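You operate a simulated robot arm through the tools that you are given. There is no shell and no other tool. Be economical: measure what you need, move in short steps, check, and stop when the job is done.

You are at the controls of a simulated two-armed robot. One attempt, no reset.

TASK
Pick up the orange block brush with one hand, pass it to the other hand and put it on the top of the engine bench.

It is judged by the outcome, as a careful person would: the job done as asked, and still so three seconds after it is handed in. It fails if anything else is knocked over, pushed out of place, dropped, spilled or broken.

THE ROBOT
Two 7-joint arms with two-finger grippers on one trunk, on a base that drives. Base frame: it is fixed to the floor where the robot stands at the start and does not move with it; the origin is under the middle of the robot, x ahead of it, y to its left, z up; the surface under the hand at the start is at about z = 84. Readings come in cm, rad, newtons and seconds.
The left shoulder is at the start at [5.1, 17.5, 117.7], the right one opposite. With the tool pointing down near the work surface each hand reaches from about 10 to 84 cm from the robot's upright axis, wherever it stands, measured 20 degrees to its own side. Places, roughly: top of the engine bench [50, -320, 90]. Payload 2.94 kg a hand.
The tool frame of a hand sits at the grasp point between the pads (the TCP): z along the fingers, y along the line on which they close. The tips reach 3 cm beyond it. Largest opening 13.8 cm; the body of the gripper starts 10.9 cm behind the TCP.
Orientation is told as [roll, pitch, yaw] about the base's x, y, z axes, in that order, counted from this pose: with the fingers straight down and closing along the base's y, the tool's x points along the base's -x, its y along +y and its z along -z.

THE INTERFACE
- The arms move only by the tool move_arm. It takes "left_steps", "right_steps" or both (then of equal length, played together; a hand with none holds still); each is a list that holds one entry, the list of rows, each a list of 6 numbers: the shift along the tool's x, y, z in units of 250 mm (1.0 is 250 mm), then the turn, a rotation vector about the tool's x, y, z in units of 45 degrees (1.0 is 45 degrees). In form: [[[x, y, z, ax, ay, az], ...]]. A call has 1 to 20 rows; each row is the pose to reach, as a shift and turn from the pose commanded when the call began, along the tool's axes at that moment. "left_hand" and "right_hand" are, for a hand that has rows, the closure, from 0 (fully open) to 1 (shut), set as the call begins (left out, the last holds). A call with a number of a shift or a turn outside -1 to 1 is refused whole. Rows are played at 5 a second. More than 5 cm and 0.15 rad between two rows, or a gripper value outside its range, and nothing of the call is played. A pose out of reach is approached as far as the arm can. The call stops where the force on the tool passes 40 N (or 10 N more than at its start, if that is more) or the arm is blocked; 0.2 s more then pass. The fingers move at their own pace and stop on an object; they squeeze with about 31 N. The grip force told is the motor's: it shows also when the fingers shut on nothing. Time passes only in rows, and 0.2 s behind the last, so rows that repeat a pose let the fingers close. It gives the time, the measured TCP pose, the force on the tool (base axes), the opening and the grip force at its end, in the units of the frame above (readings bear some noise), with the torque about the TCP (base axes, N m) and any sound that the robot's microphone picked up, and new pictures: "show" is both (left out), scene, wrist or none (wrist: the cameras of the hands that moved).
- Cameras (640 x 400 px; columns grow to the right, rows downward): "scene" is now at [12.39, 1.31, 165.99]; the picture's right is [0.28, -0.96, 0.00], its down [-0.77, -0.22, -0.60] and it looks along [0.58, 0.17, -0.80] (base axes); focal length 248 px, centre (320, 200). "left" rides on the left gripper at [7.1, -1.9, -14.6] in its tool frame; the picture's right is [0.26, 0.96, 0.00], its down [-0.85, 0.23, -0.48] and it looks along [-0.46, 0.12, 0.88] (tool axes); focal length 280 px, centre (320, 200). "right" rides on the right gripper at [7.1, 1.9, -14.6] in its tool frame; the picture's right is [-0.26, 0.96, 0.00], its down [-0.85, -0.23, -0.48] and it looks along [-0.46, -0.13, 0.88] (tool axes); focal length 280 px, centre (320, 200). There is no depth. A picture from a camera that has moved, and an enlarged one, comes with that camera's place and axes in the base frame and with its lens. The place of the scene camera against the robot may be out by one fixed shift of up to 2.5 cm in any direction.
- slide_trunk(by): slides the trunk up (or, below 0, down) by that many cm; the arms and the scene camera ride with it, the base frame stays. It gives what a move gives, with no picture.
- steer(legs): drives the robot by 1 to 6 legs, each [ahead, turn to the left] in cm and rad, along the robot's own axes; the way and the turn of a leg run together, so that a leg with both is an arc; at most 150 cm and 3.142 rad a leg. The arms and the cameras ride along, it lands a little off, and it stops where it bumps. It gives what a move gives, and a new picture of the scene camera.
- turn_head(pan, tilt): turns the head with the scene camera to pan (to the left, within 2.094 rad either way) and tilt (down, from -0.506 to 1.204), counted from straight ahead of the robot. It gives what a move gives, and a new picture of the scene camera.
- close_up(camera, box): a new picture of the part [left, top, right, bottom] of that camera's present view, enlarged. No time passes.
- hand_in(): hands the job in; it is judged then, once.

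Go step by step. Nothing tells you exact positions but the pictures and the camera data: compare them with the known pose of the tool, close in by small moves and look again before you grip or let go. The budget is 120 turns and 260 pictures, counting those below and the enlarged ones. Unless the task says otherwise, let go and move clear before handing in, and close with one line.

The tools are called after "Call:" as name(argument=value, ...) on one line, values as JSON. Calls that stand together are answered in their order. move_arm: Moves the arms, as the interface text tells. Its arguments: {"type":"object","properties":{"left_steps":{"type":"array","items":{"type":"array","items":{"type":"array","items":{"type":"number"}}}},"left_hand":{"type":"number"},"right_steps":{"type":"array","items":{"type":"array","items":{"type":"array","items":{"type":"number"}}}},"right_hand":{"type":"number"},"show":{"type":"string","enum":["both","scene","wrist","none"]}},"required":[]} The other tools are called the same way: slide_trunk (by) slides the trunk up or down; steer (legs) drives the base; turn_head (pan, tilt) turns the head that bears the scene camera; close_up (camera, box) takes an enlarged picture of a part of a camera's view; hand_in () hands the job in.

At the start:

```text
t: 0.0
left_tcp_pos: [49.57, 40.33, 110.26]
left_tcp_rot: [0.0, -0.001, 0.0]
left_force: [-0.4, 0.5, -0.6]
left_ft_torque: [-0.02, -0.04, -0.01]
left_gripper_width: 13.77
left_finger_force: 0.0
right_tcp_pos: [34.16, -9.07, 107.13]
right_tcp_rot: [-0.001, 0.001, -0.001]
right_force: [-0.4, -0.3, -0.1]
right_ft_torque: [0.03, -0.01, -0.03]
right_gripper_width: 13.78
right_finger_force: 0.1
trunk travel left (down, up): [-35.0, 38.4]
robot x, y, heading: [-0.05, -0.19, -0.003]
head pan, tilt: [0.281, 0.922]
```

scene: 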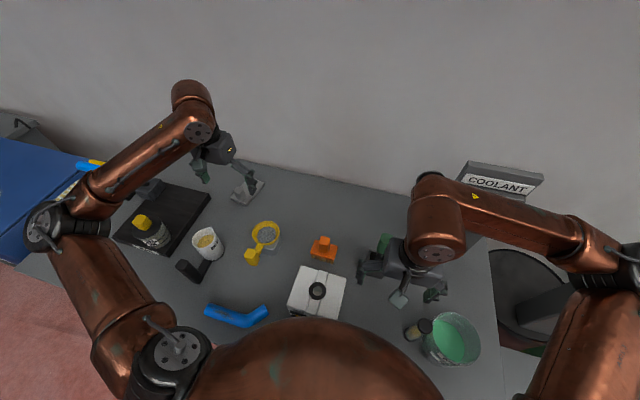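
right: 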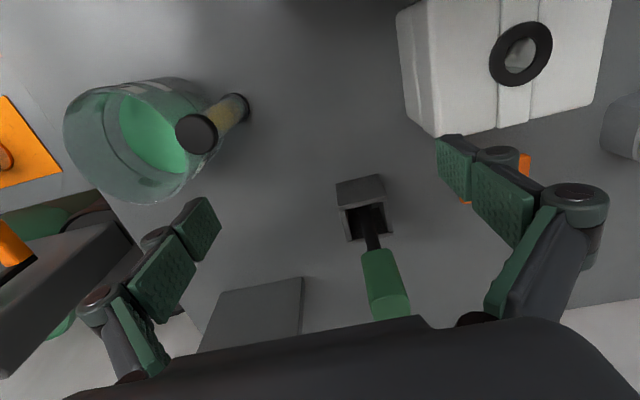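
left: 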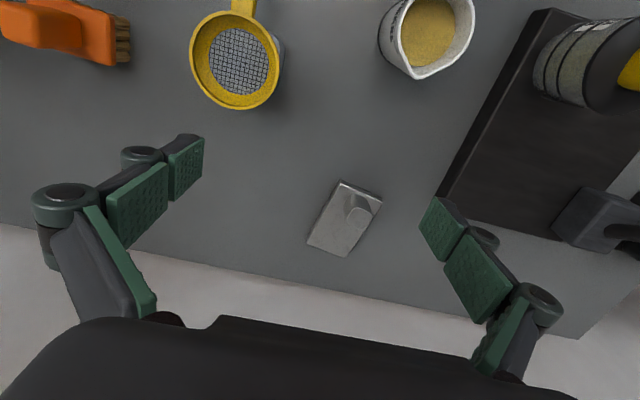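

The orange brush appears in the scene picture around (323,248), roughly at [50, 11, 87]. I'll look at it more closely.

Call:
close_up(camera="scene", box=[240, 200, 400, 300])

Call:
close_up(camera="left", box=[0, 0, 320, 200])

```text
4.00 times, centred on (320, 250) of scene
camera zoom: at [12.39, 1.31, 165.99], right [0.28, -0.96, 0.0], down [-0.77, -0.22, -0.6], along [0.58, 0.17, -0.8], focal length 990 px, centre (320, 0)
```

zoom: 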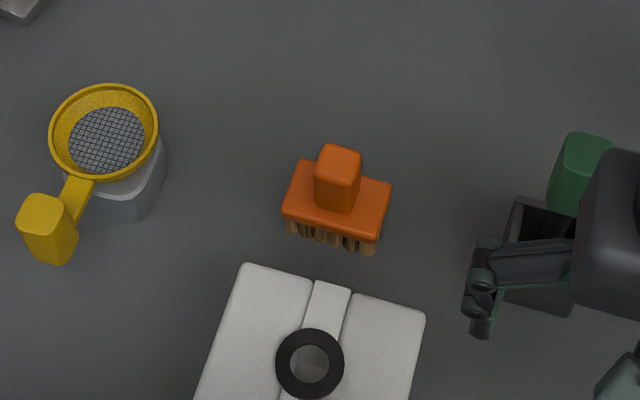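

```text
2.00 times, centred on (160, 100) of left
camera zoom: at [42.43, 38.5, 124.79], right [-0.26, 0.96, 0.0], down [0.85, 0.23, 0.48], along [0.46, 0.12, -0.88], focal length 561 px, centre (640, 400)
```

zoom: 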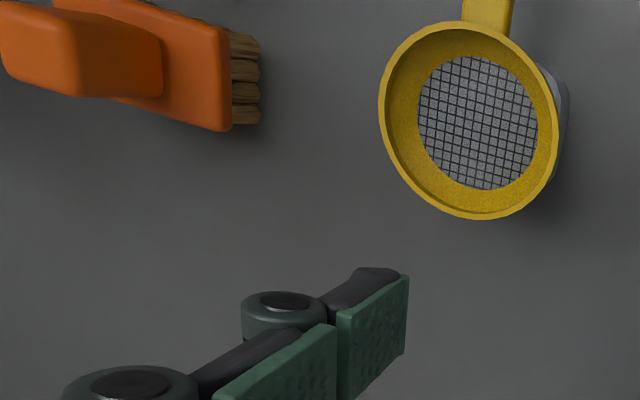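

Brush plate is about 5.4 cm (x) by 8.2 cm (y), with a knob on top; centre near [49, 10.5]. I'll have the left hand take the plate's +y end, tilted, and the right hand later take the knob from above. First I yaw the left hand and bring it nearer.

Call:
move_arm(left_steps=[[[0.01, -0.08, 0, 0, 0, -0.17], [0.02, -0.16, 0, 0, 0, -0.34], [0.03, -0.25, 0, 0, 0, -0.5], [0.04, -0.34, 0, 0, 0, -0.67], [0.05, -0.43, 0, 0, 0, -0.84], [0.06, -0.5, 0, 0, 0, -1.0]]], show="none")

```text
t: 1.4
left_tcp_pos: [48.02, 27.79, 110.23]
left_tcp_rot: [-0.002, 0.0, 0.787]
left_force: [-0.5, -0.2, -0.4]
left_ft_torque: [0.0, -0.02, -0.02]
left_gripper_width: 13.81
left_finger_force: 0.1
right_tcp_pos: [34.14, -9.09, 107.11]
right_tcp_rot: [0.0, 0.001, 0.0]
right_force: [0.5, -0.4, -0.2]
right_ft_torque: [0.04, -0.01, -0.01]
right_gripper_width: 13.81
right_finger_force: 0.1
trunk travel left (down, up): [-35.0, 38.4]
robot x, y, heading: [0.24, 0.02, 0.002]
head pan, tilt: [0.281, 0.922]
```

The left hand moved as commanded. Now the second 45° of yaw.

Call:
move_arm(left_steps=[[[0, 0, 0, 0, 0, -0.17], [0, 0, 0, 0, 0, -0.34], [0, 0, 0, 0, 0, -0.5], [0, 0, 0, 0, 0, -0.67], [0, 0, 0, 0, 0, -0.84], [0, 0, 0, 0, 0, -1.0]]])

```text
t: 2.8
left_tcp_pos: [48.05, 27.88, 110.14]
left_tcp_rot: [0.001, 0.001, 1.573]
left_force: [-0.2, -1.1, -0.6]
left_ft_torque: [-0.01, 0.01, -0.02]
left_gripper_width: 13.81
left_finger_force: 0.1
right_tcp_pos: [34.23, -9.12, 107.15]
right_tcp_rot: [0.001, 0.0, 0.0]
right_force: [-0.7, -0.6, 0.4]
right_ft_torque: [0.0, -0.01, 0.01]
right_gripper_width: 13.79
right_finger_force: 0.1
trunk travel left (down, up): [-35.0, 38.4]
robot x, y, heading: [-0.27, 0.15, 0.0]
head pan, tilt: [0.281, 0.922]
camera scene: at [12.39, 1.29, 165.99], right [0.28, -0.96, 0.0], down [-0.77, -0.22, -0.6], along [0.58, 0.17, -0.8], focal length 248 px, centre (320, 200)
camera left: at [49.96, 20.82, 124.79], right [-0.96, -0.26, 0.0], down [-0.23, 0.85, 0.48], along [-0.13, 0.46, -0.88], focal length 280 px, centre (320, 200)
```

scene: 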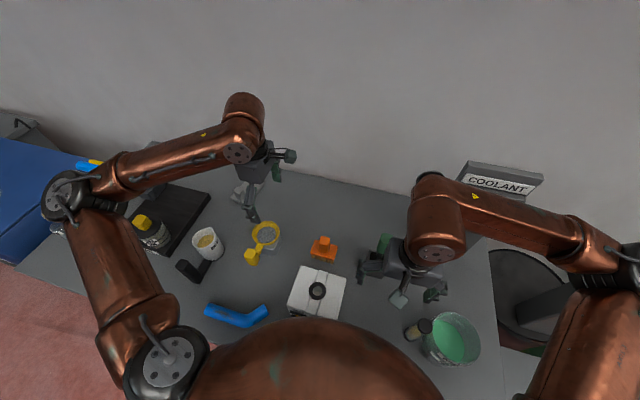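
left: 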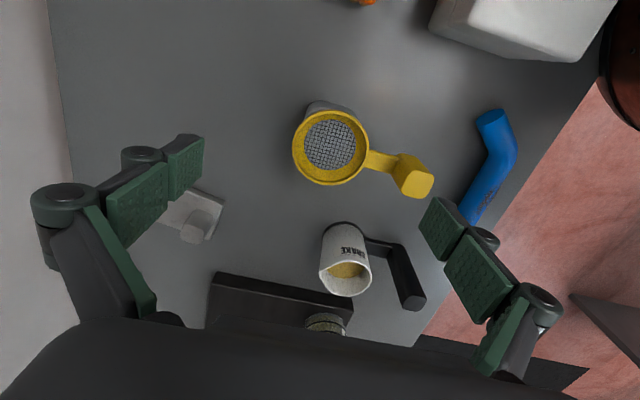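

Camera looks toward +y; tilting the hand 45° so fingers point toward −y will bring the brush into view.

Call:
move_arm(left_steps=[[[0, 0, 0, 0, 0.17, 0], [0, 0, 0, 0, 0.34, 0], [0, 0, 0, 0, 0.5, 0], [0, 0, 0, 0, 0.67, 0], [0, 0, 0, 0, 0.84, 0], [0, 0, 0, 0, 1.0, 0]]])

```text
t: 4.2
left_tcp_pos: [48.12, 27.97, 110.19]
left_tcp_rot: [-0.001, 0.787, 1.572]
left_force: [0.0, -0.2, -0.4]
left_ft_torque: [-0.02, -0.02, 0.0]
left_gripper_width: 13.79
left_finger_force: 0.0
right_tcp_pos: [34.23, -8.98, 107.06]
right_tcp_rot: [-0.002, -0.001, -0.001]
right_force: [-0.5, -0.2, 0.6]
right_ft_torque: [-0.05, 0.0, 0.02]
right_gripper_width: 13.8
right_finger_force: 0.0
trunk travel left (down, up): [-35.0, 38.4]
robot x, y, heading: [0.05, 0.06, 0.002]
head pan, tilt: [0.281, 0.922]
camera scene: at [12.39, 1.38, 165.99], right [0.28, -0.96, 0.0], down [-0.77, -0.22, -0.6], along [0.58, 0.17, -0.8], focal length 248 px, centre (320, 200)
camera left: at [49.97, 33.3, 125.56], right [-0.97, -0.19, 0.18], down [-0.23, 0.94, -0.27], along [-0.12, -0.3, -0.95], focal length 280 px, centre (320, 200)
```

scene: 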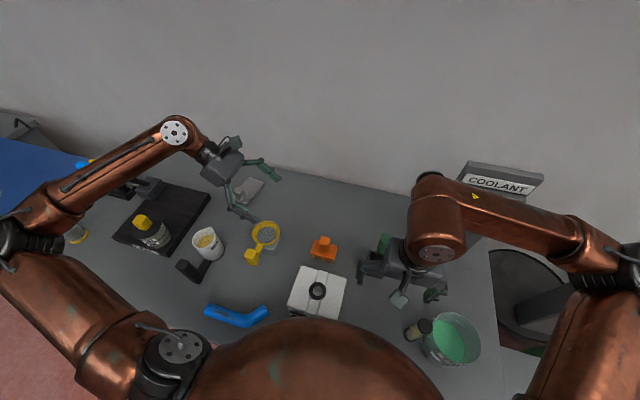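
left: 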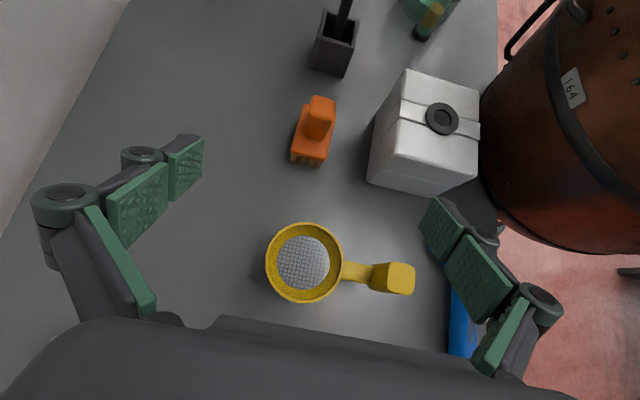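

Good view of the brush. I'll zoom in to measure it.

Call:
close_up(camera="left", box=[240, 70, 400, 170])

```text
4.00 times, centred on (320, 120) of left
camera zoom: at [49.97, 33.3, 125.56], right [-0.97, -0.19, 0.18], down [-0.23, 0.94, -0.27], along [-0.12, -0.3, -0.95], focal length 1122 px, centre (320, 520)
```

zoom: 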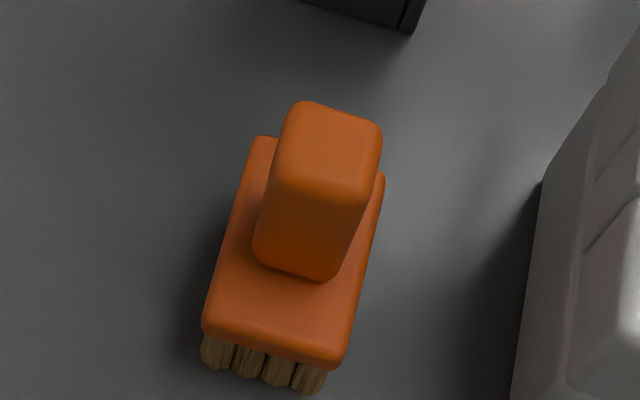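

Plate spans x 45.5–50.7, y 7–15.1, top around z 88; knob ~3 cm near y 10.5. I approach the +y end along the tilted finger axis with a partial opening, stopping short to look.

Call:
move_arm(left_steps=[[[-0.05, 0, 0.14, 0, 0, 0], [-0.1, 0, 0.28, 0, 0, 0], [-0.15, 0, 0.42, 0, 0, 0], [-0.2, 0, 0.56, 0, 0, 0], [-0.243, 0, 0.684, 0, 0, 0], [-0.243, 0, 0.684, 0, 0, 0]]], left_hand=0.35)

Call:
close_up(camera="left", box=[160, 50, 480, 250])

```text
t: 5.6
left_tcp_pos: [48.07, 20.01, 93.84]
left_tcp_rot: [0.001, 0.788, 1.571]
left_force: [-0.3, -0.3, 0.9]
left_ft_torque: [0.0, -0.01, 0.01]
left_gripper_width: 8.98
left_finger_force: 0.1
right_tcp_pos: [34.19, -9.06, 107.3]
right_tcp_rot: [0.0, -0.001, 0.0]
right_force: [-0.3, -0.8, -0.2]
right_ft_torque: [0.0, -0.04, 0.01]
right_gripper_width: 13.79
right_finger_force: 0.1
trunk travel left (down, up): [-35.0, 38.4]
robot x, y, heading: [0.11, -0.06, -0.001]
head pan, tilt: [0.281, 0.922]
camera scene: at [12.34, 1.3, 166.0], right [0.28, -0.96, 0.0], down [-0.77, -0.22, -0.6], along [0.58, 0.17, -0.8], focal length 248 px, centre (320, 200)
camera left: at [49.89, 25.39, 109.16], right [-0.97, -0.19, 0.18], down [-0.23, 0.94, -0.26], along [-0.12, -0.3, -0.95], focal length 280 px, centre (320, 200)
```

scene: 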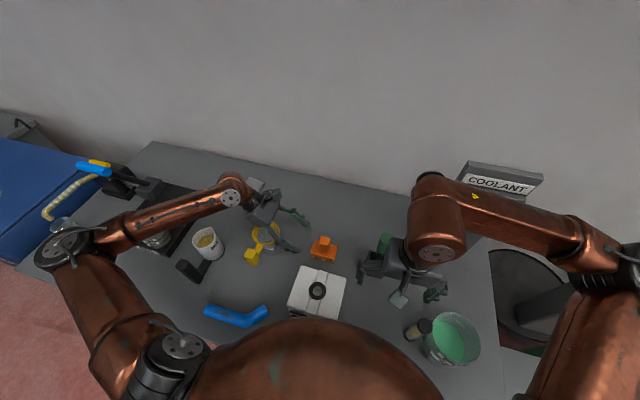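
left: 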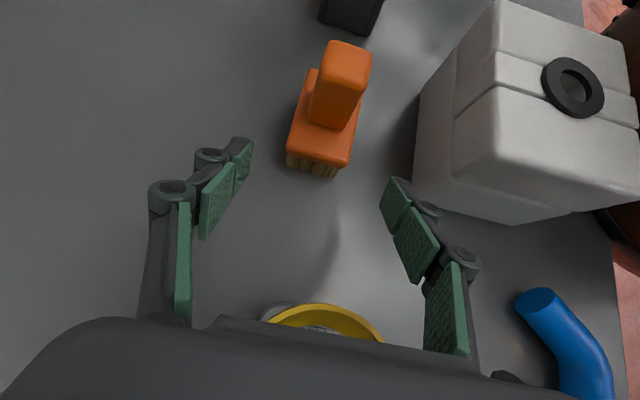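

```text
2.00 times, centred on (320, 150) of left
camera zoom: at [49.89, 25.39, 109.16], right [-0.97, -0.19, 0.18], down [-0.23, 0.94, -0.26], along [-0.12, -0.3, -0.95], focal length 561 px, centre (320, 300)
```

zoom: 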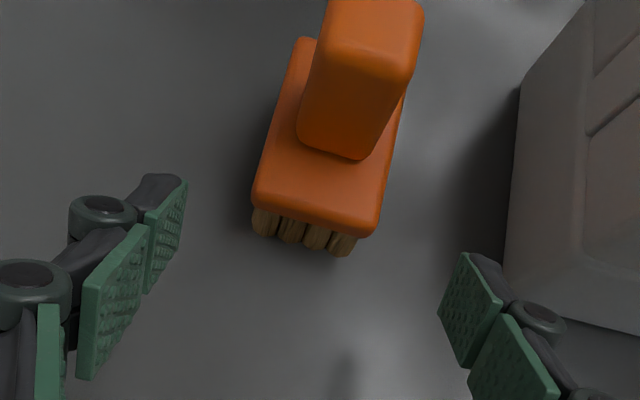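

Alignment looks good: the plate is centred between the fingers. I advance along the finger axis so the pads straddle the plate end.

Call:
move_arm(left_steps=[[[0, 0, 0.11, 0, 0, 0], [0, 0, 0.22, 0, 0, 0], [-0.003, 0, 0.335, 0, 0, 0], [-0.003, 0, 0.335, 0, 0, 0]]], show="wrist")

Call:
close_up(camera="scene", box=[240, 200, 400, 300])

```text
t: 6.6
left_tcp_pos: [48.15, 14.12, 88.24]
left_tcp_rot: [-0.011, 0.787, 1.562]
left_force: [7.1, -1.7, 28.9]
left_ft_torque: [3.49, 0.29, -0.87]
left_gripper_width: 8.98
left_finger_force: 0.2
right_tcp_pos: [33.97, -9.28, 107.22]
right_tcp_rot: [0.001, -0.003, -0.001]
right_force: [0.6, 0.4, 0.5]
right_ft_torque: [0.01, 0.0, -0.02]
right_gripper_width: 13.79
right_finger_force: 0.0
trunk travel left (down, up): [-35.0, 38.4]
robot x, y, heading: [-0.23, -0.03, 0.0]
head pan, tilt: [0.281, 0.922]
camera left: at [49.96, 19.47, 103.57], right [-0.97, -0.19, 0.18], down [-0.23, 0.94, -0.27], along [-0.12, -0.3, -0.95], focal length 280 px, centre (320, 200)
```

left: 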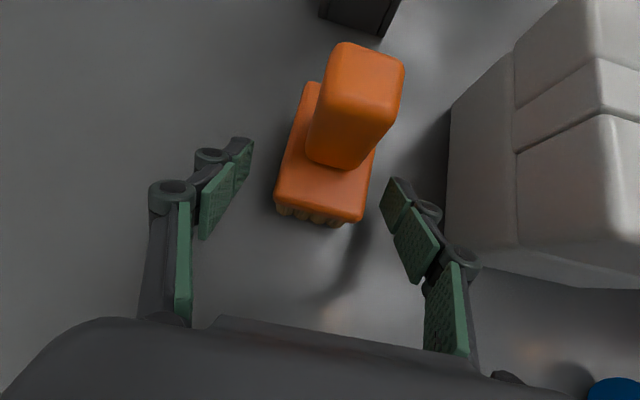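

```text
4.00 times, centred on (320, 250) of scene
camera zoom: at [12.26, 1.16, 166.05], right [0.28, -0.96, 0.0], down [-0.77, -0.22, -0.6], along [0.58, 0.17, -0.8], focal length 990 px, centre (320, 0)
```

zoom: 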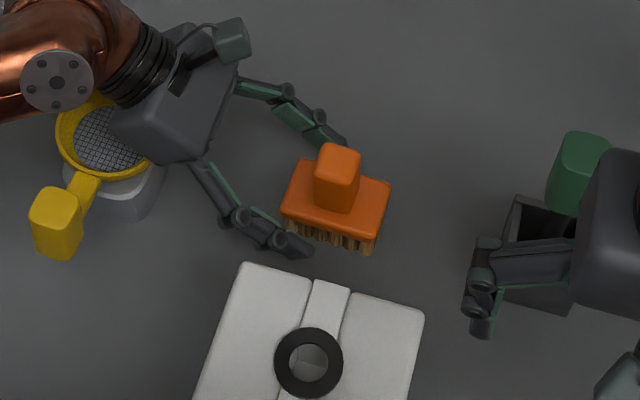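

The force of 29 N up, with torque about x, suggests the gripper's underside is pressing on the strainer. I back straight up off it and look.

Call:
move_arm(left_steps=[[[0.07, 0, -0.07, 0, 0, 0], [0.14, 0, -0.14, 0, 0, 0], [0.21, 0, -0.21, 0, 0, 0], [0.28, 0, -0.28, 0, 0, 0]]], show="both")

Call:
close_up(camera="scene", box=[200, 200, 360, 300])

```text
t: 7.6
left_tcp_pos: [48.17, 14.24, 97.74]
left_tcp_rot: [0.002, 0.784, 1.574]
left_force: [0.3, 0.3, 0.0]
left_ft_torque: [0.02, 0.02, -0.02]
left_gripper_width: 8.96
left_finger_force: 0.1
right_tcp_pos: [34.21, -9.2, 107.1]
right_tcp_rot: [0.0, 0.0, -0.001]
right_force: [-0.6, 0.4, -0.5]
right_ft_torque: [0.04, -0.02, 0.01]
right_gripper_width: 13.8
right_finger_force: 0.2
trunk travel left (down, up): [-35.0, 38.4]
robot x, y, heading: [0.08, 0.24, 0.002]
head pan, tilt: [0.281, 0.922]
camera scene: at [12.36, 1.25, 165.99], right [0.28, -0.96, 0.0], down [-0.77, -0.22, -0.6], along [0.58, 0.17, -0.8], focal length 248 px, centre (320, 200)
camera left: at [49.97, 19.61, 113.08], right [-0.96, -0.19, 0.19], down [-0.23, 0.94, -0.26], along [-0.13, -0.3, -0.95], focal length 280 px, centre (320, 200)
```

scene: 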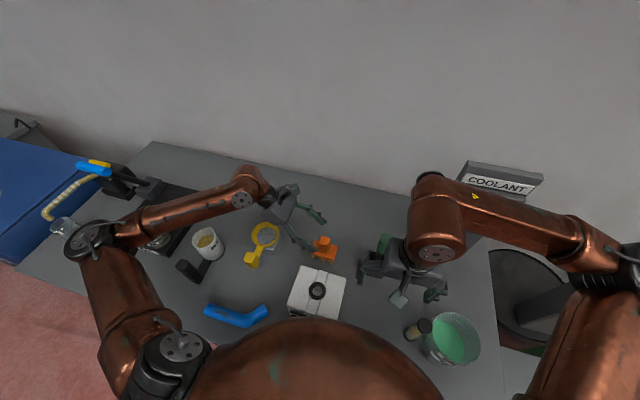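
left: 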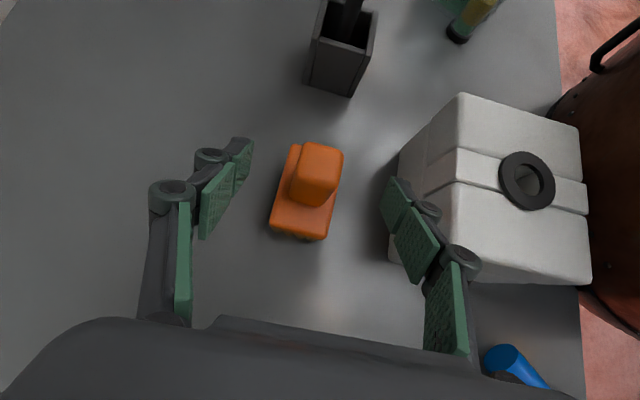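

```text
4.00 times, centred on (280, 250) of scene
camera zoom: at [12.36, 1.25, 165.99], right [0.28, -0.96, 0.0], down [-0.77, -0.22, -0.6], along [0.58, 0.17, -0.8], focal length 990 px, centre (480, 0)
```

zoom: 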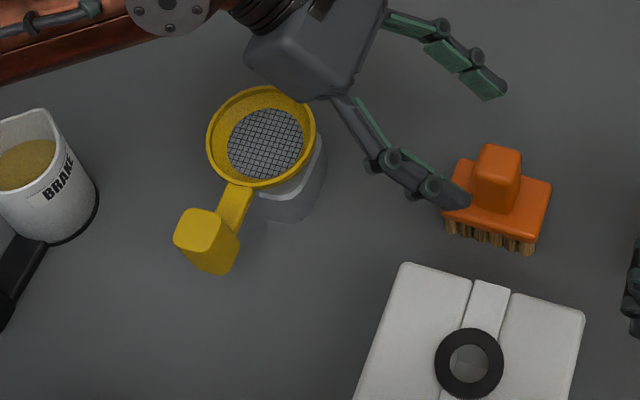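

The strainer is still seated on its cup, just barely disturbed. I'll use a steeper 25° tilt so the hand stays clear of it; rotating here above the brush.

Call:
move_arm(left_steps=[[[0, 0, 0, 0, -0.15, 0], [0, 0, 0, 0, -0.3, 0], [0, 0, 0, 0, -0.444, 0], [0, 0, 0, 0, -0.444, 0]]])

Call:
close_up(camera="scene", box=[200, 180, 360, 280])

```text
t: 8.6
left_tcp_pos: [48.01, 14.26, 97.63]
left_tcp_rot: [0.0, 0.435, 1.571]
left_force: [0.0, -0.6, 0.0]
left_ft_torque: [0.03, 0.02, 0.0]
left_gripper_width: 8.98
left_finger_force: 0.1
right_tcp_pos: [34.22, -8.93, 107.16]
right_tcp_rot: [0.0, 0.0, 0.001]
right_force: [0.3, 0.4, -0.6]
right_ft_torque: [0.0, -0.02, 0.02]
right_gripper_width: 13.83
right_finger_force: 0.0
trunk travel left (down, up): [-35.0, 38.4]
robot x, y, heading: [-0.18, 0.3, -0.006]
head pan, tilt: [0.281, 0.922]
camera scene: at [12.37, 1.39, 165.99], right [0.28, -0.96, 0.0], down [-0.77, -0.22, -0.6], along [0.58, 0.17, -0.8], focal length 248 px, centre (320, 200)
camera left: at [49.92, 14.08, 113.95], right [-0.96, -0.24, 0.11], down [-0.23, 0.97, 0.07], along [-0.12, 0.04, -0.99], focal length 280 px, centre (320, 200)
```

scene: 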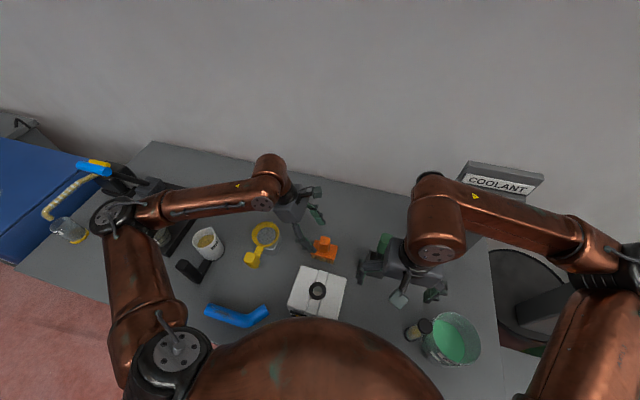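
left: 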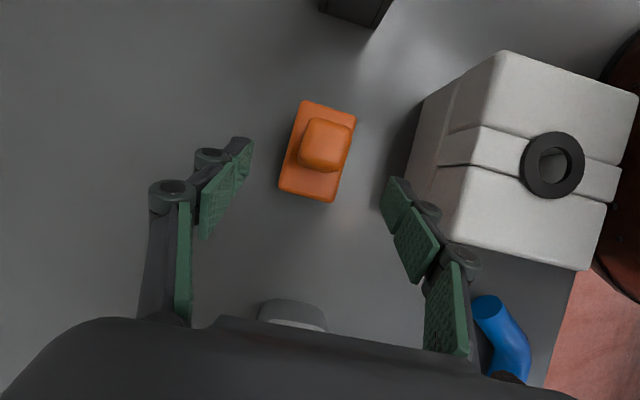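

```text
4.00 times, centred on (280, 230) of scene
camera zoom: at [12.37, 1.39, 165.99], right [0.28, -0.96, 0.0], down [-0.77, -0.22, -0.6], along [0.58, 0.17, -0.8], focal length 990 px, centre (480, 80)
```

zoom: 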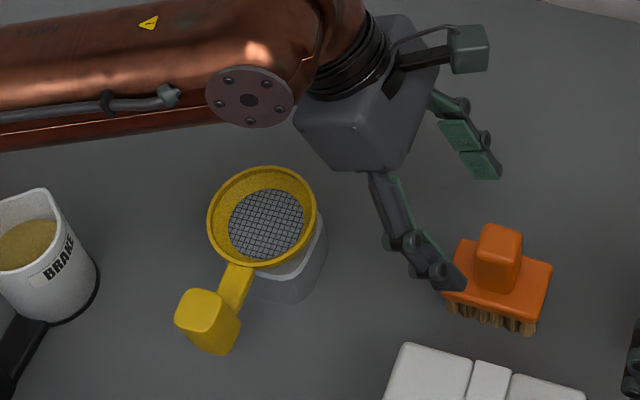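

Clear of the strainer now, with the brush still centred. Lowering straight down to the plate end.

Call:
move_arm(left_steps=[[[-0.04, 0, 0.09, 0, 0, 0], [-0.08, 0, 0.18, 0, 0, 0], [-0.12, 0, 0.26, 0, 0, 0], [-0.14, 0, 0.305, 0, 0, 0], [-0.162, 0, 0.35, 0, 0, 0]]])

Call:
close_up(camera="scene", box=[220, 190, 380, 290])

```text
t: 9.8
left_tcp_pos: [48.02, 14.36, 88.04]
left_tcp_rot: [0.0, 0.435, 1.57]
left_force: [-0.2, 0.4, 0.3]
left_ft_torque: [0.03, 0.05, 0.01]
left_gripper_width: 8.99
left_finger_force: 0.0
right_tcp_pos: [34.16, -9.04, 107.11]
right_tcp_rot: [0.0, 0.0, 0.0]
right_force: [-0.6, 0.8, -0.1]
right_ft_torque: [-0.04, 0.0, -0.01]
right_gripper_width: 13.81
right_finger_force: 0.1
trunk travel left (down, up): [-35.0, 38.4]
robot x, y, heading: [0.1, -0.22, -0.007]
head pan, tilt: [0.281, 0.922]
camera scene: at [12.41, 1.33, 165.99], right [0.28, -0.96, 0.0], down [-0.77, -0.22, -0.6], along [0.58, 0.17, -0.8], focal length 248 px, centre (320, 200)
camera left: at [49.93, 14.08, 104.31], right [-0.97, -0.24, 0.11], down [-0.23, 0.97, 0.07], along [-0.12, 0.04, -0.99], focal length 280 px, centre (320, 200)
```

scene: 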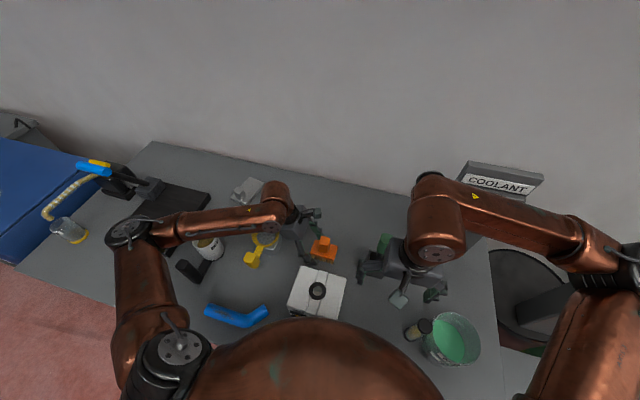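
left: 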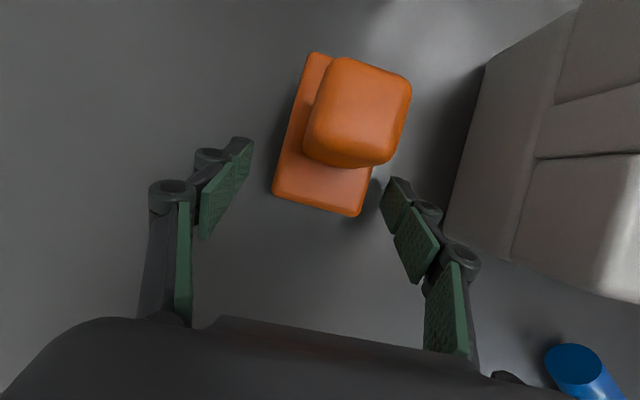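

```text
4.00 times, centred on (300, 240) of scene
camera zoom: at [12.41, 1.33, 165.99], right [0.28, -0.96, 0.0], down [-0.77, -0.22, -0.6], along [0.58, 0.17, -0.8], focal length 990 px, centre (400, 40)
```

zoom: 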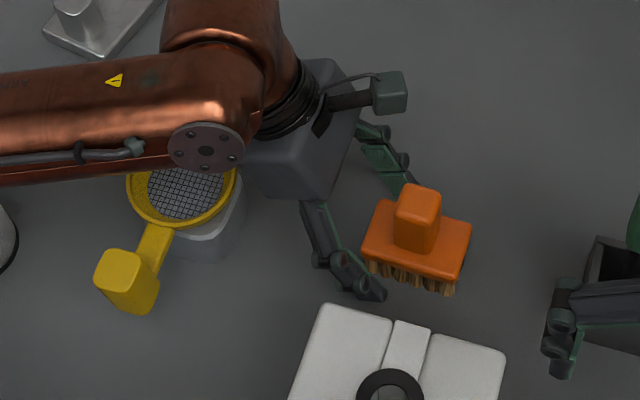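

Pads straddle the end; I move about 0.8 cm further in for a surer hold, then close.

Call:
move_arm(left_steps=[[[0.031, 0, 0.0144, 0, 0, 0], [0.031, 0, 0.0144, 0, 0, 0]]], show="none")

Call:
move_arm(left_steps=[[[0, 0, 0, 0, 0, 0], [0, 0, 0, 0, 0, 0], [0, 0, 0, 0, 0, 0], [0, 0, 0, 0, 0, 0], [0, 0, 0, 0, 0, 0], [0, 0, 0, 0, 0, 0]]], left_hand=1.0)

```text
t: 10.4
left_tcp_pos: [47.99, 13.43, 88.12]
left_tcp_rot: [0.0, 0.435, 1.571]
left_force: [1.0, 0.1, -0.1]
left_ft_torque: [-0.03, 0.01, 0.0]
left_gripper_width: 9.0
left_finger_force: 0.0
right_tcp_pos: [34.07, -8.98, 107.14]
right_tcp_rot: [0.001, -0.001, 0.001]
right_force: [1.3, -0.4, -0.3]
right_ft_torque: [0.01, 0.01, 0.03]
right_gripper_width: 13.78
right_finger_force: 0.1
trunk travel left (down, up): [-35.0, 38.4]
robot x, y, heading: [-0.31, 0.02, -0.001]
head pan, tilt: [0.281, 0.922]
```

```text
t: 11.8
left_tcp_pos: [48.0, 13.34, 88.16]
left_tcp_rot: [0.0, 0.436, 1.571]
left_force: [0.0, -0.2, 1.3]
left_ft_torque: [-0.04, 0.06, -0.08]
left_gripper_width: 5.35
left_finger_force: 30.9
right_tcp_pos: [34.3, -9.2, 107.06]
right_tcp_rot: [0.0, -0.001, 0.002]
right_force: [-0.6, -0.4, 1.2]
right_ft_torque: [0.0, -0.02, 0.0]
right_gripper_width: 13.81
right_finger_force: 0.0
trunk travel left (down, up): [-35.0, 38.4]
robot x, y, heading: [0.07, -0.24, -0.002]
head pan, tilt: [0.281, 0.922]
camera scene: at [12.37, 1.29, 166.0], right [0.28, -0.96, 0.0], down [-0.77, -0.22, -0.6], along [0.58, 0.17, -0.8], focal length 248 px, centre (320, 200)
camera left: at [49.91, 13.16, 104.34], right [-0.96, -0.24, 0.11], down [-0.23, 0.97, 0.07], along [-0.12, 0.04, -0.99], focal length 280 px, centre (320, 200)
```

scene: 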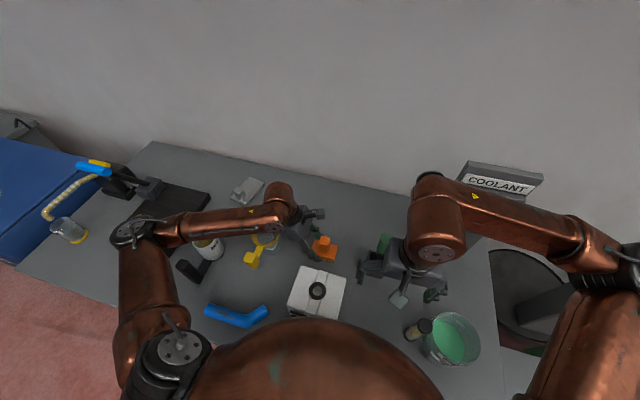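
left: 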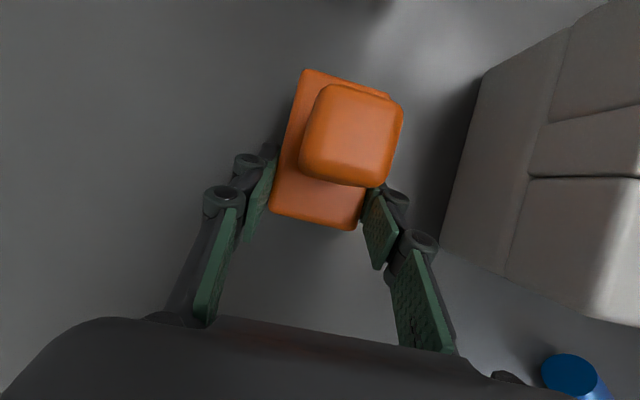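

Grip is firm (5.35 cm, 31 N). Lifting the brush straight up while the right hand rises and begins its yaw.

Call:
move_arm(left_steps=[[[0.05, 0, -0.109, 0, 0, 0], [0.1, 0, -0.218, 0, 0, 0], [0.15, 0, -0.327, 0, 0, 0], [0.2, 0, -0.436, 0, 0, 0], [0.25, 0, -0.545, 0, 0, 0], [0.3, 0, -0.654, 0, 0, 0], [0.35, 0, -0.763, 0, 0, 0], [0.4, 0, -0.87, 0, 0, 0]]], right_steps=[[[0, 0, -0.06, 0, 0, -0.125], [0, 0, -0.12, 0, 0, -0.25], [0, -0.02, -0.18, 0, 0, -0.375], [0, -0.04, -0.24, 0, 0, -0.5], [0, -0.06, -0.3, 0, 0, -0.625], [0, -0.08, -0.36, 0, 0, -0.75], [0, -0.1, -0.42, 0, 0, -0.875], [0, -0.12, -0.48, 0, 0, -1.0]]], right_hand=0.5, show="scene")

```text
t: 13.6
left_tcp_pos: [47.96, 13.57, 112.1]
left_tcp_rot: [0.0, 0.436, 1.571]
left_force: [-0.2, 0.2, -3.0]
left_ft_torque: [0.11, 0.0, 0.0]
left_gripper_width: 5.35
left_finger_force: 31.4
right_tcp_pos: [34.13, -12.06, 119.17]
right_tcp_rot: [0.0, -0.001, 0.786]
right_force: [0.1, -0.5, -0.8]
right_ft_torque: [0.03, -0.01, 0.02]
right_gripper_width: 6.91
right_finger_force: 0.1
trunk travel left (down, up): [-35.0, 38.4]
robot x, y, heading: [-0.18, -0.18, -0.001]
head pan, tilt: [0.281, 0.922]
camera scene: at [12.32, 1.24, 166.0], right [0.28, -0.96, 0.0], down [-0.77, -0.22, -0.6], along [0.58, 0.17, -0.8], focal length 248 px, centre (320, 200)
```

scene: 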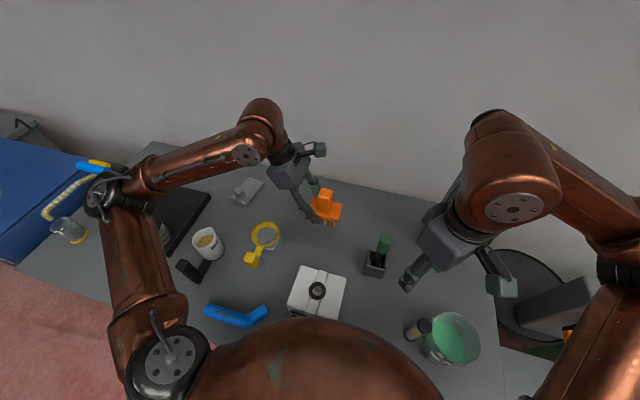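

The brush is up. The right hand completes its yaw and moves forward beside it.

Call:
move_arm(right_steps=[[[-0.056, -0.042, 0, 0, 0, -0.125], [-0.112, -0.084, 0, 0, 0, -0.25], [-0.168, -0.126, 0, 0, 0, -0.375], [-0.224, -0.167, 0, 0, 0, -0.5], [-0.28, -0.209, 0, 0, 0, -0.625], [-0.336, -0.25, 0, 0, 0, -0.75], [-0.391, -0.292, 0, 0, 0, -0.875], [-0.447, -0.334, 0, 0, 0, -1.0]]], show="none")

Call:
move_arm(right_steps=[[[0, 0, 0, 0, -0.17, 0], [0, 0, 0, 0, -0.34, 0], [0, 0, 0, 0, -0.51, 0], [0, 0, 0, 0, -0.68, 0], [0, 0, 0, 0, -0.85, 0]]])

```text
t: 15.4
left_tcp_pos: [48.11, 13.72, 111.93]
left_tcp_rot: [-0.002, 0.437, 1.572]
left_force: [-0.6, 0.3, -2.3]
left_ft_torque: [0.03, -0.01, -0.01]
left_gripper_width: 5.33
left_finger_force: 30.7
right_tcp_pos: [35.39, -5.07, 116.52]
right_tcp_rot: [-0.005, 0.0, 1.56]
right_force: [-0.3, 0.2, -0.8]
right_ft_torque: [-0.02, 0.02, 0.01]
right_gripper_width: 6.92
right_finger_force: 0.1
right hand out of reach, approached as far as the arm can: row 5, 6, 7, 8
trunk travel left (down, up): [-35.0, 38.4]
robot x, y, heading: [-0.3, 0.38, 0.002]
head pan, tilt: [0.281, 0.922]
```

```text
t: 16.6
left_tcp_pos: [48.0, 13.46, 112.06]
left_tcp_rot: [-0.001, 0.436, 1.571]
left_force: [-0.5, 0.8, -1.7]
left_ft_torque: [0.08, -0.03, -0.02]
left_gripper_width: 5.36
left_finger_force: 31.2
right_tcp_pos: [33.61, -5.67, 117.48]
right_tcp_rot: [0.0, -0.669, 1.563]
right_force: [-0.1, -1.2, 1.0]
right_ft_torque: [0.01, -0.02, 0.0]
right_gripper_width: 6.91
right_finger_force: 0.1
right hand out of reach, approached as far as the arm can: row 3, 4, 5
trunk travel left (down, up): [-35.0, 38.4]
robot x, y, heading: [0.06, -0.16, -0.002]
head pan, tilt: [0.281, 0.922]
camera scene: at [12.39, 1.13, 166.0], right [0.28, -0.96, 0.0], down [-0.77, -0.22, -0.6], along [0.58, 0.17, -0.8], focal length 248 px, centre (320, 200)
camera right: at [31.67, -20.33, 124.36], right [-0.96, 0.21, 0.16], down [0.23, 0.37, 0.9], along [0.13, 0.91, -0.41], focal length 280 px, centre (320, 200)
```

scene: 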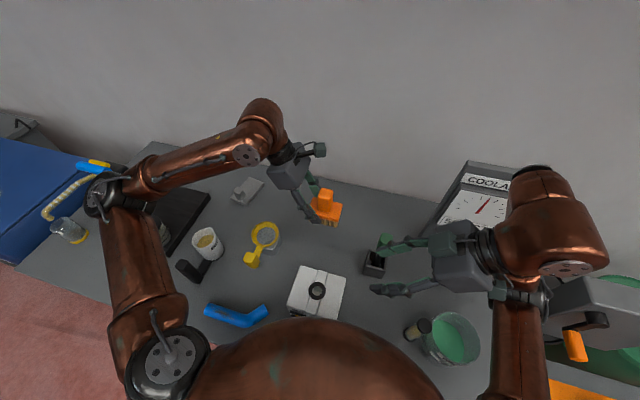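
right: 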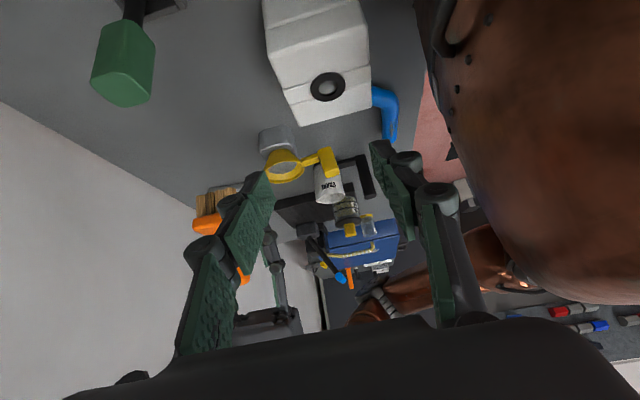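

The right arm can't hold this yaw at that reach; the mirror image of the left's pose (yaw −90°) should suit it. I undo the tilt first.

Call:
move_arm(right_steps=[[[0, 0, 0, 0, 0.17, 0], [0, 0, 0, 0, 0.34, 0], [0, 0, 0, 0, 0.51, 0], [0, 0, 0, 0, 0.68, 0], [0, 0, 0, 0, 0.85, 0]]], show="none")

```text
t: 17.8
left_tcp_pos: [48.06, 13.63, 112.04]
left_tcp_rot: [-0.001, 0.438, 1.571]
left_force: [0.1, 0.2, -2.1]
left_ft_torque: [0.05, -0.03, 0.03]
left_gripper_width: 5.37
left_finger_force: 30.9
right_tcp_pos: [33.62, -5.4, 117.38]
right_tcp_rot: [0.0, 0.003, 1.568]
right_force: [0.2, 1.2, 0.1]
right_ft_torque: [-0.04, -0.03, 0.04]
right_gripper_width: 6.89
right_finger_force: 0.1
trunk travel left (down, up): [-35.0, 38.4]
robot x, y, heading: [0.06, -0.12, -0.001]
head pan, tilt: [0.281, 0.922]
```

Commands re-anchor to the reached pose. Now turning the right hand back while moving it away to the right.

Call:
move_arm(right_steps=[[[0.07, 0, 0, 0, 0, 0.17], [0.14, 0, 0, 0, 0, 0.34], [0.21, 0, 0, 0, 0, 0.5], [0.28, 0, 0, 0, 0, 0.67], [0.35, 0, 0, 0, 0, 0.84], [0.42, 0, 0, 0, 0, 1.0]]], show="none")

Call:
move_arm(right_steps=[[[0, 0, 0, 0, 0, 0.17], [0, 0, 0, 0, 0, 0.34], [0, 0, 0, 0, 0, 0.5], [0, 0, 0, 0, 0, 0.67], [0, 0, 0, 0, 0, 0.84], [0, 0, 0, 0, 0, 1.0]]], show="none")

Call:
move_arm(right_steps=[[[0, 0, 0, 0, 0, 0.17], [0, 0, 0, 0, 0, 0.34], [0, 0, 0, 0, 0, 0.5], [0, 0, 0, 0, 0, 0.67], [0, 0, 0, 0, 0, 0.84], [0, 0, 0, 0, 0, 1.0]]], show="none")

Call:
move_arm(right_steps=[[[0, 0, 0, 0, 0, 0.17], [0, 0, 0, 0, 0, 0.34], [0, 0, 0, 0, 0, 0.5], [0, 0, 0, 0, 0, 0.67], [0, 0, 0, 0, 0, 0.84], [0, 0, 0, 0, 0, 1.0]]], show="scene")

```text
t: 19.2
left_tcp_pos: [48.03, 13.56, 112.03]
left_tcp_rot: [0.0, 0.436, 1.57]
left_force: [-0.4, -0.2, -2.1]
left_ft_torque: [0.09, -0.02, 0.01]
left_gripper_width: 5.38
left_finger_force: 30.4
right_tcp_pos: [33.67, -16.22, 117.47]
right_tcp_rot: [-0.002, 0.0, 0.783]
right_force: [-0.8, -0.2, -0.1]
right_ft_torque: [0.03, 0.02, 0.02]
right_gripper_width: 6.88
right_finger_force: 0.0
trunk travel left (down, up): [-35.0, 38.4]
robot x, y, heading: [-0.08, 0.2, -0.005]
head pan, tilt: [0.281, 0.922]
```

```text
t: 20.6
left_tcp_pos: [48.12, 13.51, 112.07]
left_tcp_rot: [-0.001, 0.436, 1.57]
left_force: [0.3, 0.2, -3.0]
left_ft_torque: [0.06, -0.01, 0.02]
left_gripper_width: 5.35
left_finger_force: 30.4
right_tcp_pos: [33.68, -15.99, 117.31]
right_tcp_rot: [-0.001, 0.0, -0.002]
right_force: [-0.2, 0.4, 0.4]
right_ft_torque: [-0.02, -0.02, 0.03]
right_gripper_width: 6.91
right_finger_force: 0.1
trunk travel left (down, up): [-35.0, 38.4]
robot x, y, heading: [-0.11, 0.13, -0.003]
head pan, tilt: [0.281, 0.922]
```

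```text
t: 22.0
left_tcp_pos: [48.08, 13.54, 112.03]
left_tcp_rot: [0.0, 0.434, 1.57]
left_force: [0.3, 0.2, -2.6]
left_ft_torque: [0.05, 0.01, -0.02]
left_gripper_width: 5.35
left_finger_force: 30.9
right_tcp_pos: [33.55, -16.02, 117.34]
right_tcp_rot: [0.0, -0.001, -0.787]
right_force: [-0.1, -0.1, 0.3]
right_ft_torque: [0.0, 0.01, 0.01]
right_gripper_width: 6.89
right_finger_force: 0.0
trunk travel left (down, up): [-35.0, 38.4]
robot x, y, heading: [-0.27, -0.34, -0.003]
head pan, tilt: [0.281, 0.922]
```

```text
t: 23.4
left_tcp_pos: [48.06, 13.44, 112.0]
left_tcp_rot: [0.001, 0.436, 1.572]
left_force: [-0.3, 0.0, -3.0]
left_ft_torque: [0.03, 0.05, -0.01]
left_gripper_width: 5.35
left_finger_force: 31.4
right_tcp_pos: [33.44, -15.92, 117.41]
right_tcp_rot: [-0.001, -0.001, -1.572]
right_force: [-0.1, 0.6, -0.3]
right_ft_torque: [-0.02, -0.02, 0.0]
right_gripper_width: 6.94
right_finger_force: 0.0
trunk travel left (down, up): [-35.0, 38.4]
robot x, y, heading: [-0.57, -0.12, -0.002]
head pan, tilt: [0.281, 0.922]
camera scene: at [12.41, 1.29, 165.99], right [0.28, -0.96, 0.0], down [-0.77, -0.22, -0.6], along [0.58, 0.17, -0.8], focal length 248 px, centre (320, 200)
```

scene: 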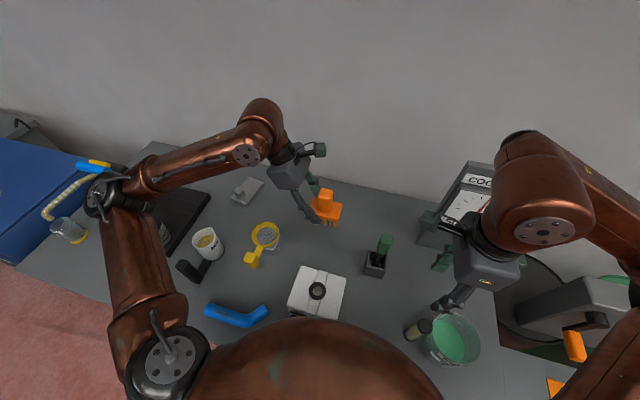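

Now tilt the right hand 45° toward +y and bring it near the centre, while the left carries the brush toward the middle.

Call:
move_arm(left_steps=[[[0.043, 0, 0.02, 0, 0, 0], [0.086, 0, 0.04, 0, 0, 0], [0.129, 0, 0.06, 0, 0, 0], [0.172, 0, 0.08, 0, 0, 0], [0.215, 0, 0.1, 0, 0, 0], [0.258, 0, 0.12, 0, 0, 0], [0.301, 0, 0.14, 0, 0, 0], [0.344, 0, 0.16, 0, 0, 0]]], right_steps=[[[0.03, 0.07, -0.033, 0, 0.125, 0], [0.06, 0.14, -0.066, 0, 0.25, 0], [0.09, 0.215, -0.1, 0, 0.375, 0], [0.12, 0.29, -0.133, 0, 0.5, 0], [0.15, 0.36, -0.166, 0, 0.625, 0], [0.19, 0.43, -0.2, 0, 0.75, 0], [0.23, 0.51, -0.23, 0, 0.875, 0], [0.27, 0.58, -0.264, 0, 1.0, 0]]])

```text
t: 25.2
left_tcp_pos: [48.1, 3.98, 111.92]
left_tcp_rot: [0.002, 0.436, 1.573]
left_force: [0.8, -0.9, -1.9]
left_ft_torque: [0.08, -0.01, -0.01]
left_gripper_width: 5.33
left_finger_force: 30.6
right_tcp_pos: [48.27, -9.41, 124.09]
right_tcp_rot: [-0.001, 0.786, -1.569]
right_force: [0.0, -0.5, 0.3]
right_ft_torque: [0.02, -0.02, 0.02]
right_gripper_width: 6.92
right_finger_force: 0.0
trunk travel left (down, up): [-35.0, 38.4]
robot x, y, heading: [-0.17, -0.02, 0.002]
head pan, tilt: [0.281, 0.922]
camera scene: at [12.45, 1.16, 165.99], right [0.28, -0.96, 0.0], down [-0.77, -0.22, -0.6], along [0.58, 0.17, -0.8], focal length 248 px, centre (320, 200)
camera right: at [50.17, -14.78, 139.25], right [0.96, -0.19, -0.19], down [-0.23, -0.94, -0.27], along [-0.12, 0.3, -0.95], focal length 280 px, centre (320, 200)
camera left: at [49.99, 3.65, 128.16], right [-0.96, -0.24, 0.11], down [-0.23, 0.97, 0.07], along [-0.13, 0.05, -0.99], focal length 280 px, centre (320, 200)
```

scene: 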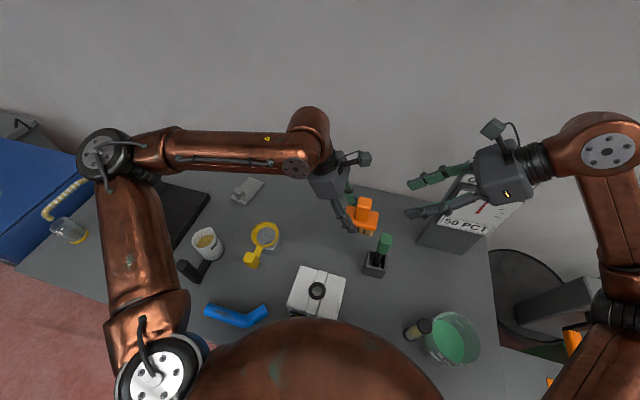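
right: 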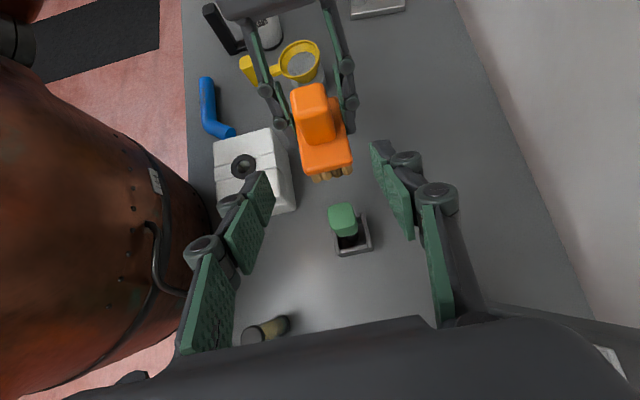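
left: 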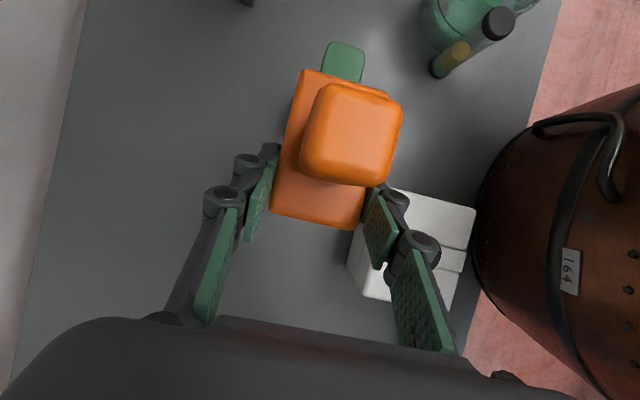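

Both cameras see the brush well. Zoom the right view to locate the knob.

Call:
close_up(camera="right", box=[240, 60, 400, 160])

Call:
close_up(camera="scene", box=[300, 140, 460, 240])

```text
4.00 times, centred on (320, 110) of right
camera zoom: at [50.17, -14.78, 139.25], right [0.96, -0.19, -0.19], down [-0.23, -0.94, -0.27], along [-0.12, 0.3, -0.95], focal length 1122 px, centre (320, 560)
```

zoom: 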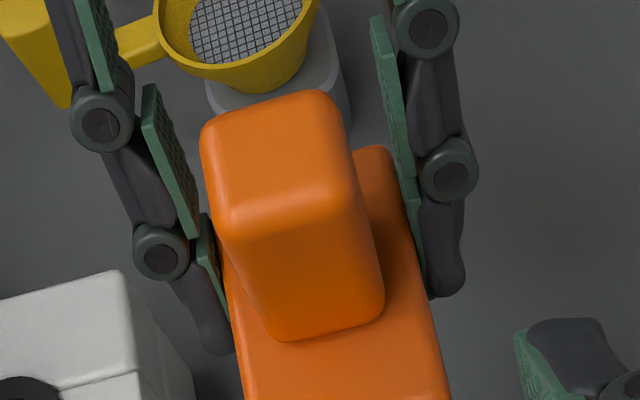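

```text
4.00 times, centred on (380, 190) of scene
camera zoom: at [12.45, 1.16, 165.99], right [0.28, -0.96, 0.0], down [-0.77, -0.22, -0.6], along [0.58, 0.17, -0.8], focal length 990 px, centre (80, 240)
```

zoom: 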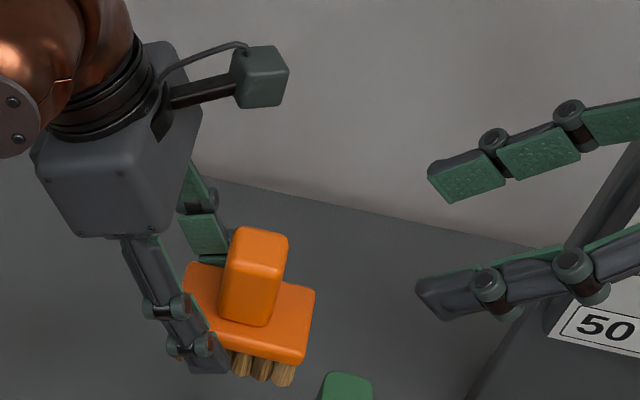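

Knob triangulates to about [48.3, 1.4, 115.4] (top z≈118, ~3 cm wide). I approach along the right finger axis, stopping short to check, with the opening reduced to ~5.5 cm.

Call:
move_arm(right_steps=[[[0.03, 0, 0.06, 0, 0, 0], [0.059, 0, 0.12, 0, 0, 0], [0.059, 0, 0.2, 0, 0, 0], [0.059, 0, 0.27, 0, 0, 0], [0.059, 0, 0.33, 0, 0, 0]]], right_hand=0.6)

Call:
close_up(camera="scene", box=[300, 140, 460, 240])

```text
t: 26.4
left_tcp_pos: [47.99, 4.02, 111.9]
left_tcp_rot: [0.001, 0.436, 1.571]
left_force: [1.2, 0.4, -2.2]
left_ft_torque: [0.04, 0.01, 0.0]
left_gripper_width: 5.35
left_finger_force: 31.0
right_tcp_pos: [48.21, -2.3, 119.23]
right_tcp_rot: [-0.001, 0.785, -1.572]
right_force: [0.5, -0.2, 0.0]
right_ft_torque: [-0.01, 0.0, -0.02]
right_gripper_width: 5.54
right_finger_force: 0.0
trunk travel left (down, up): [-35.0, 38.4]
robot x, y, heading: [-0.24, -0.0, 0.0]
head pan, tilt: [0.281, 0.922]
camera scene: at [12.44, 1.3, 165.99], right [0.28, -0.96, 0.0], down [-0.77, -0.22, -0.6], along [0.58, 0.17, -0.8], focal length 248 px, centre (320, 200)
camera right: at [50.13, -7.7, 134.43], right [0.96, -0.19, -0.19], down [-0.23, -0.94, -0.26], along [-0.13, 0.3, -0.95], focal length 280 px, centre (320, 200)
```

scene: 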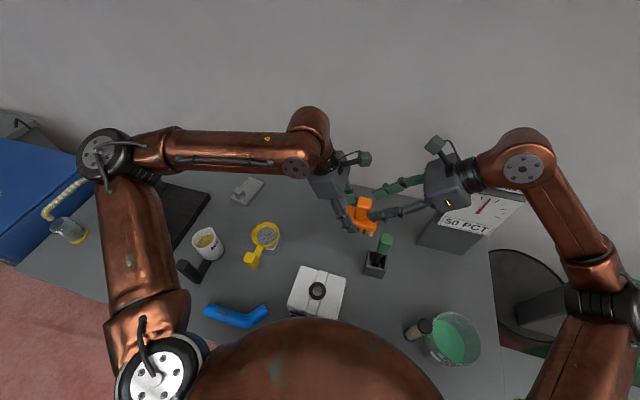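
right: 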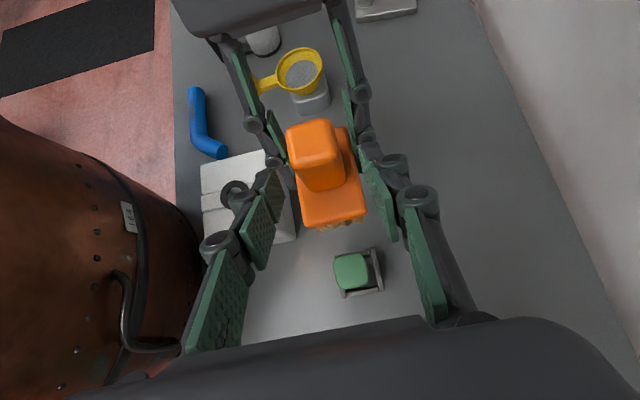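

```text
4.00 times, centred on (380, 190) of scene
camera zoom: at [12.44, 1.3, 165.99], right [0.28, -0.96, 0.0], down [-0.77, -0.22, -0.6], along [0.58, 0.17, -0.8], focal length 990 px, centre (80, 240)
```

zoom: 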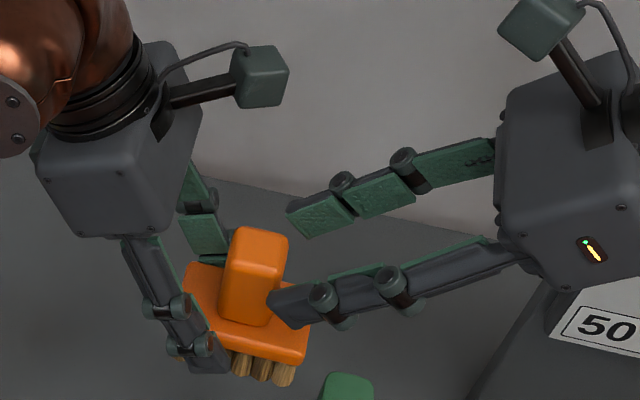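

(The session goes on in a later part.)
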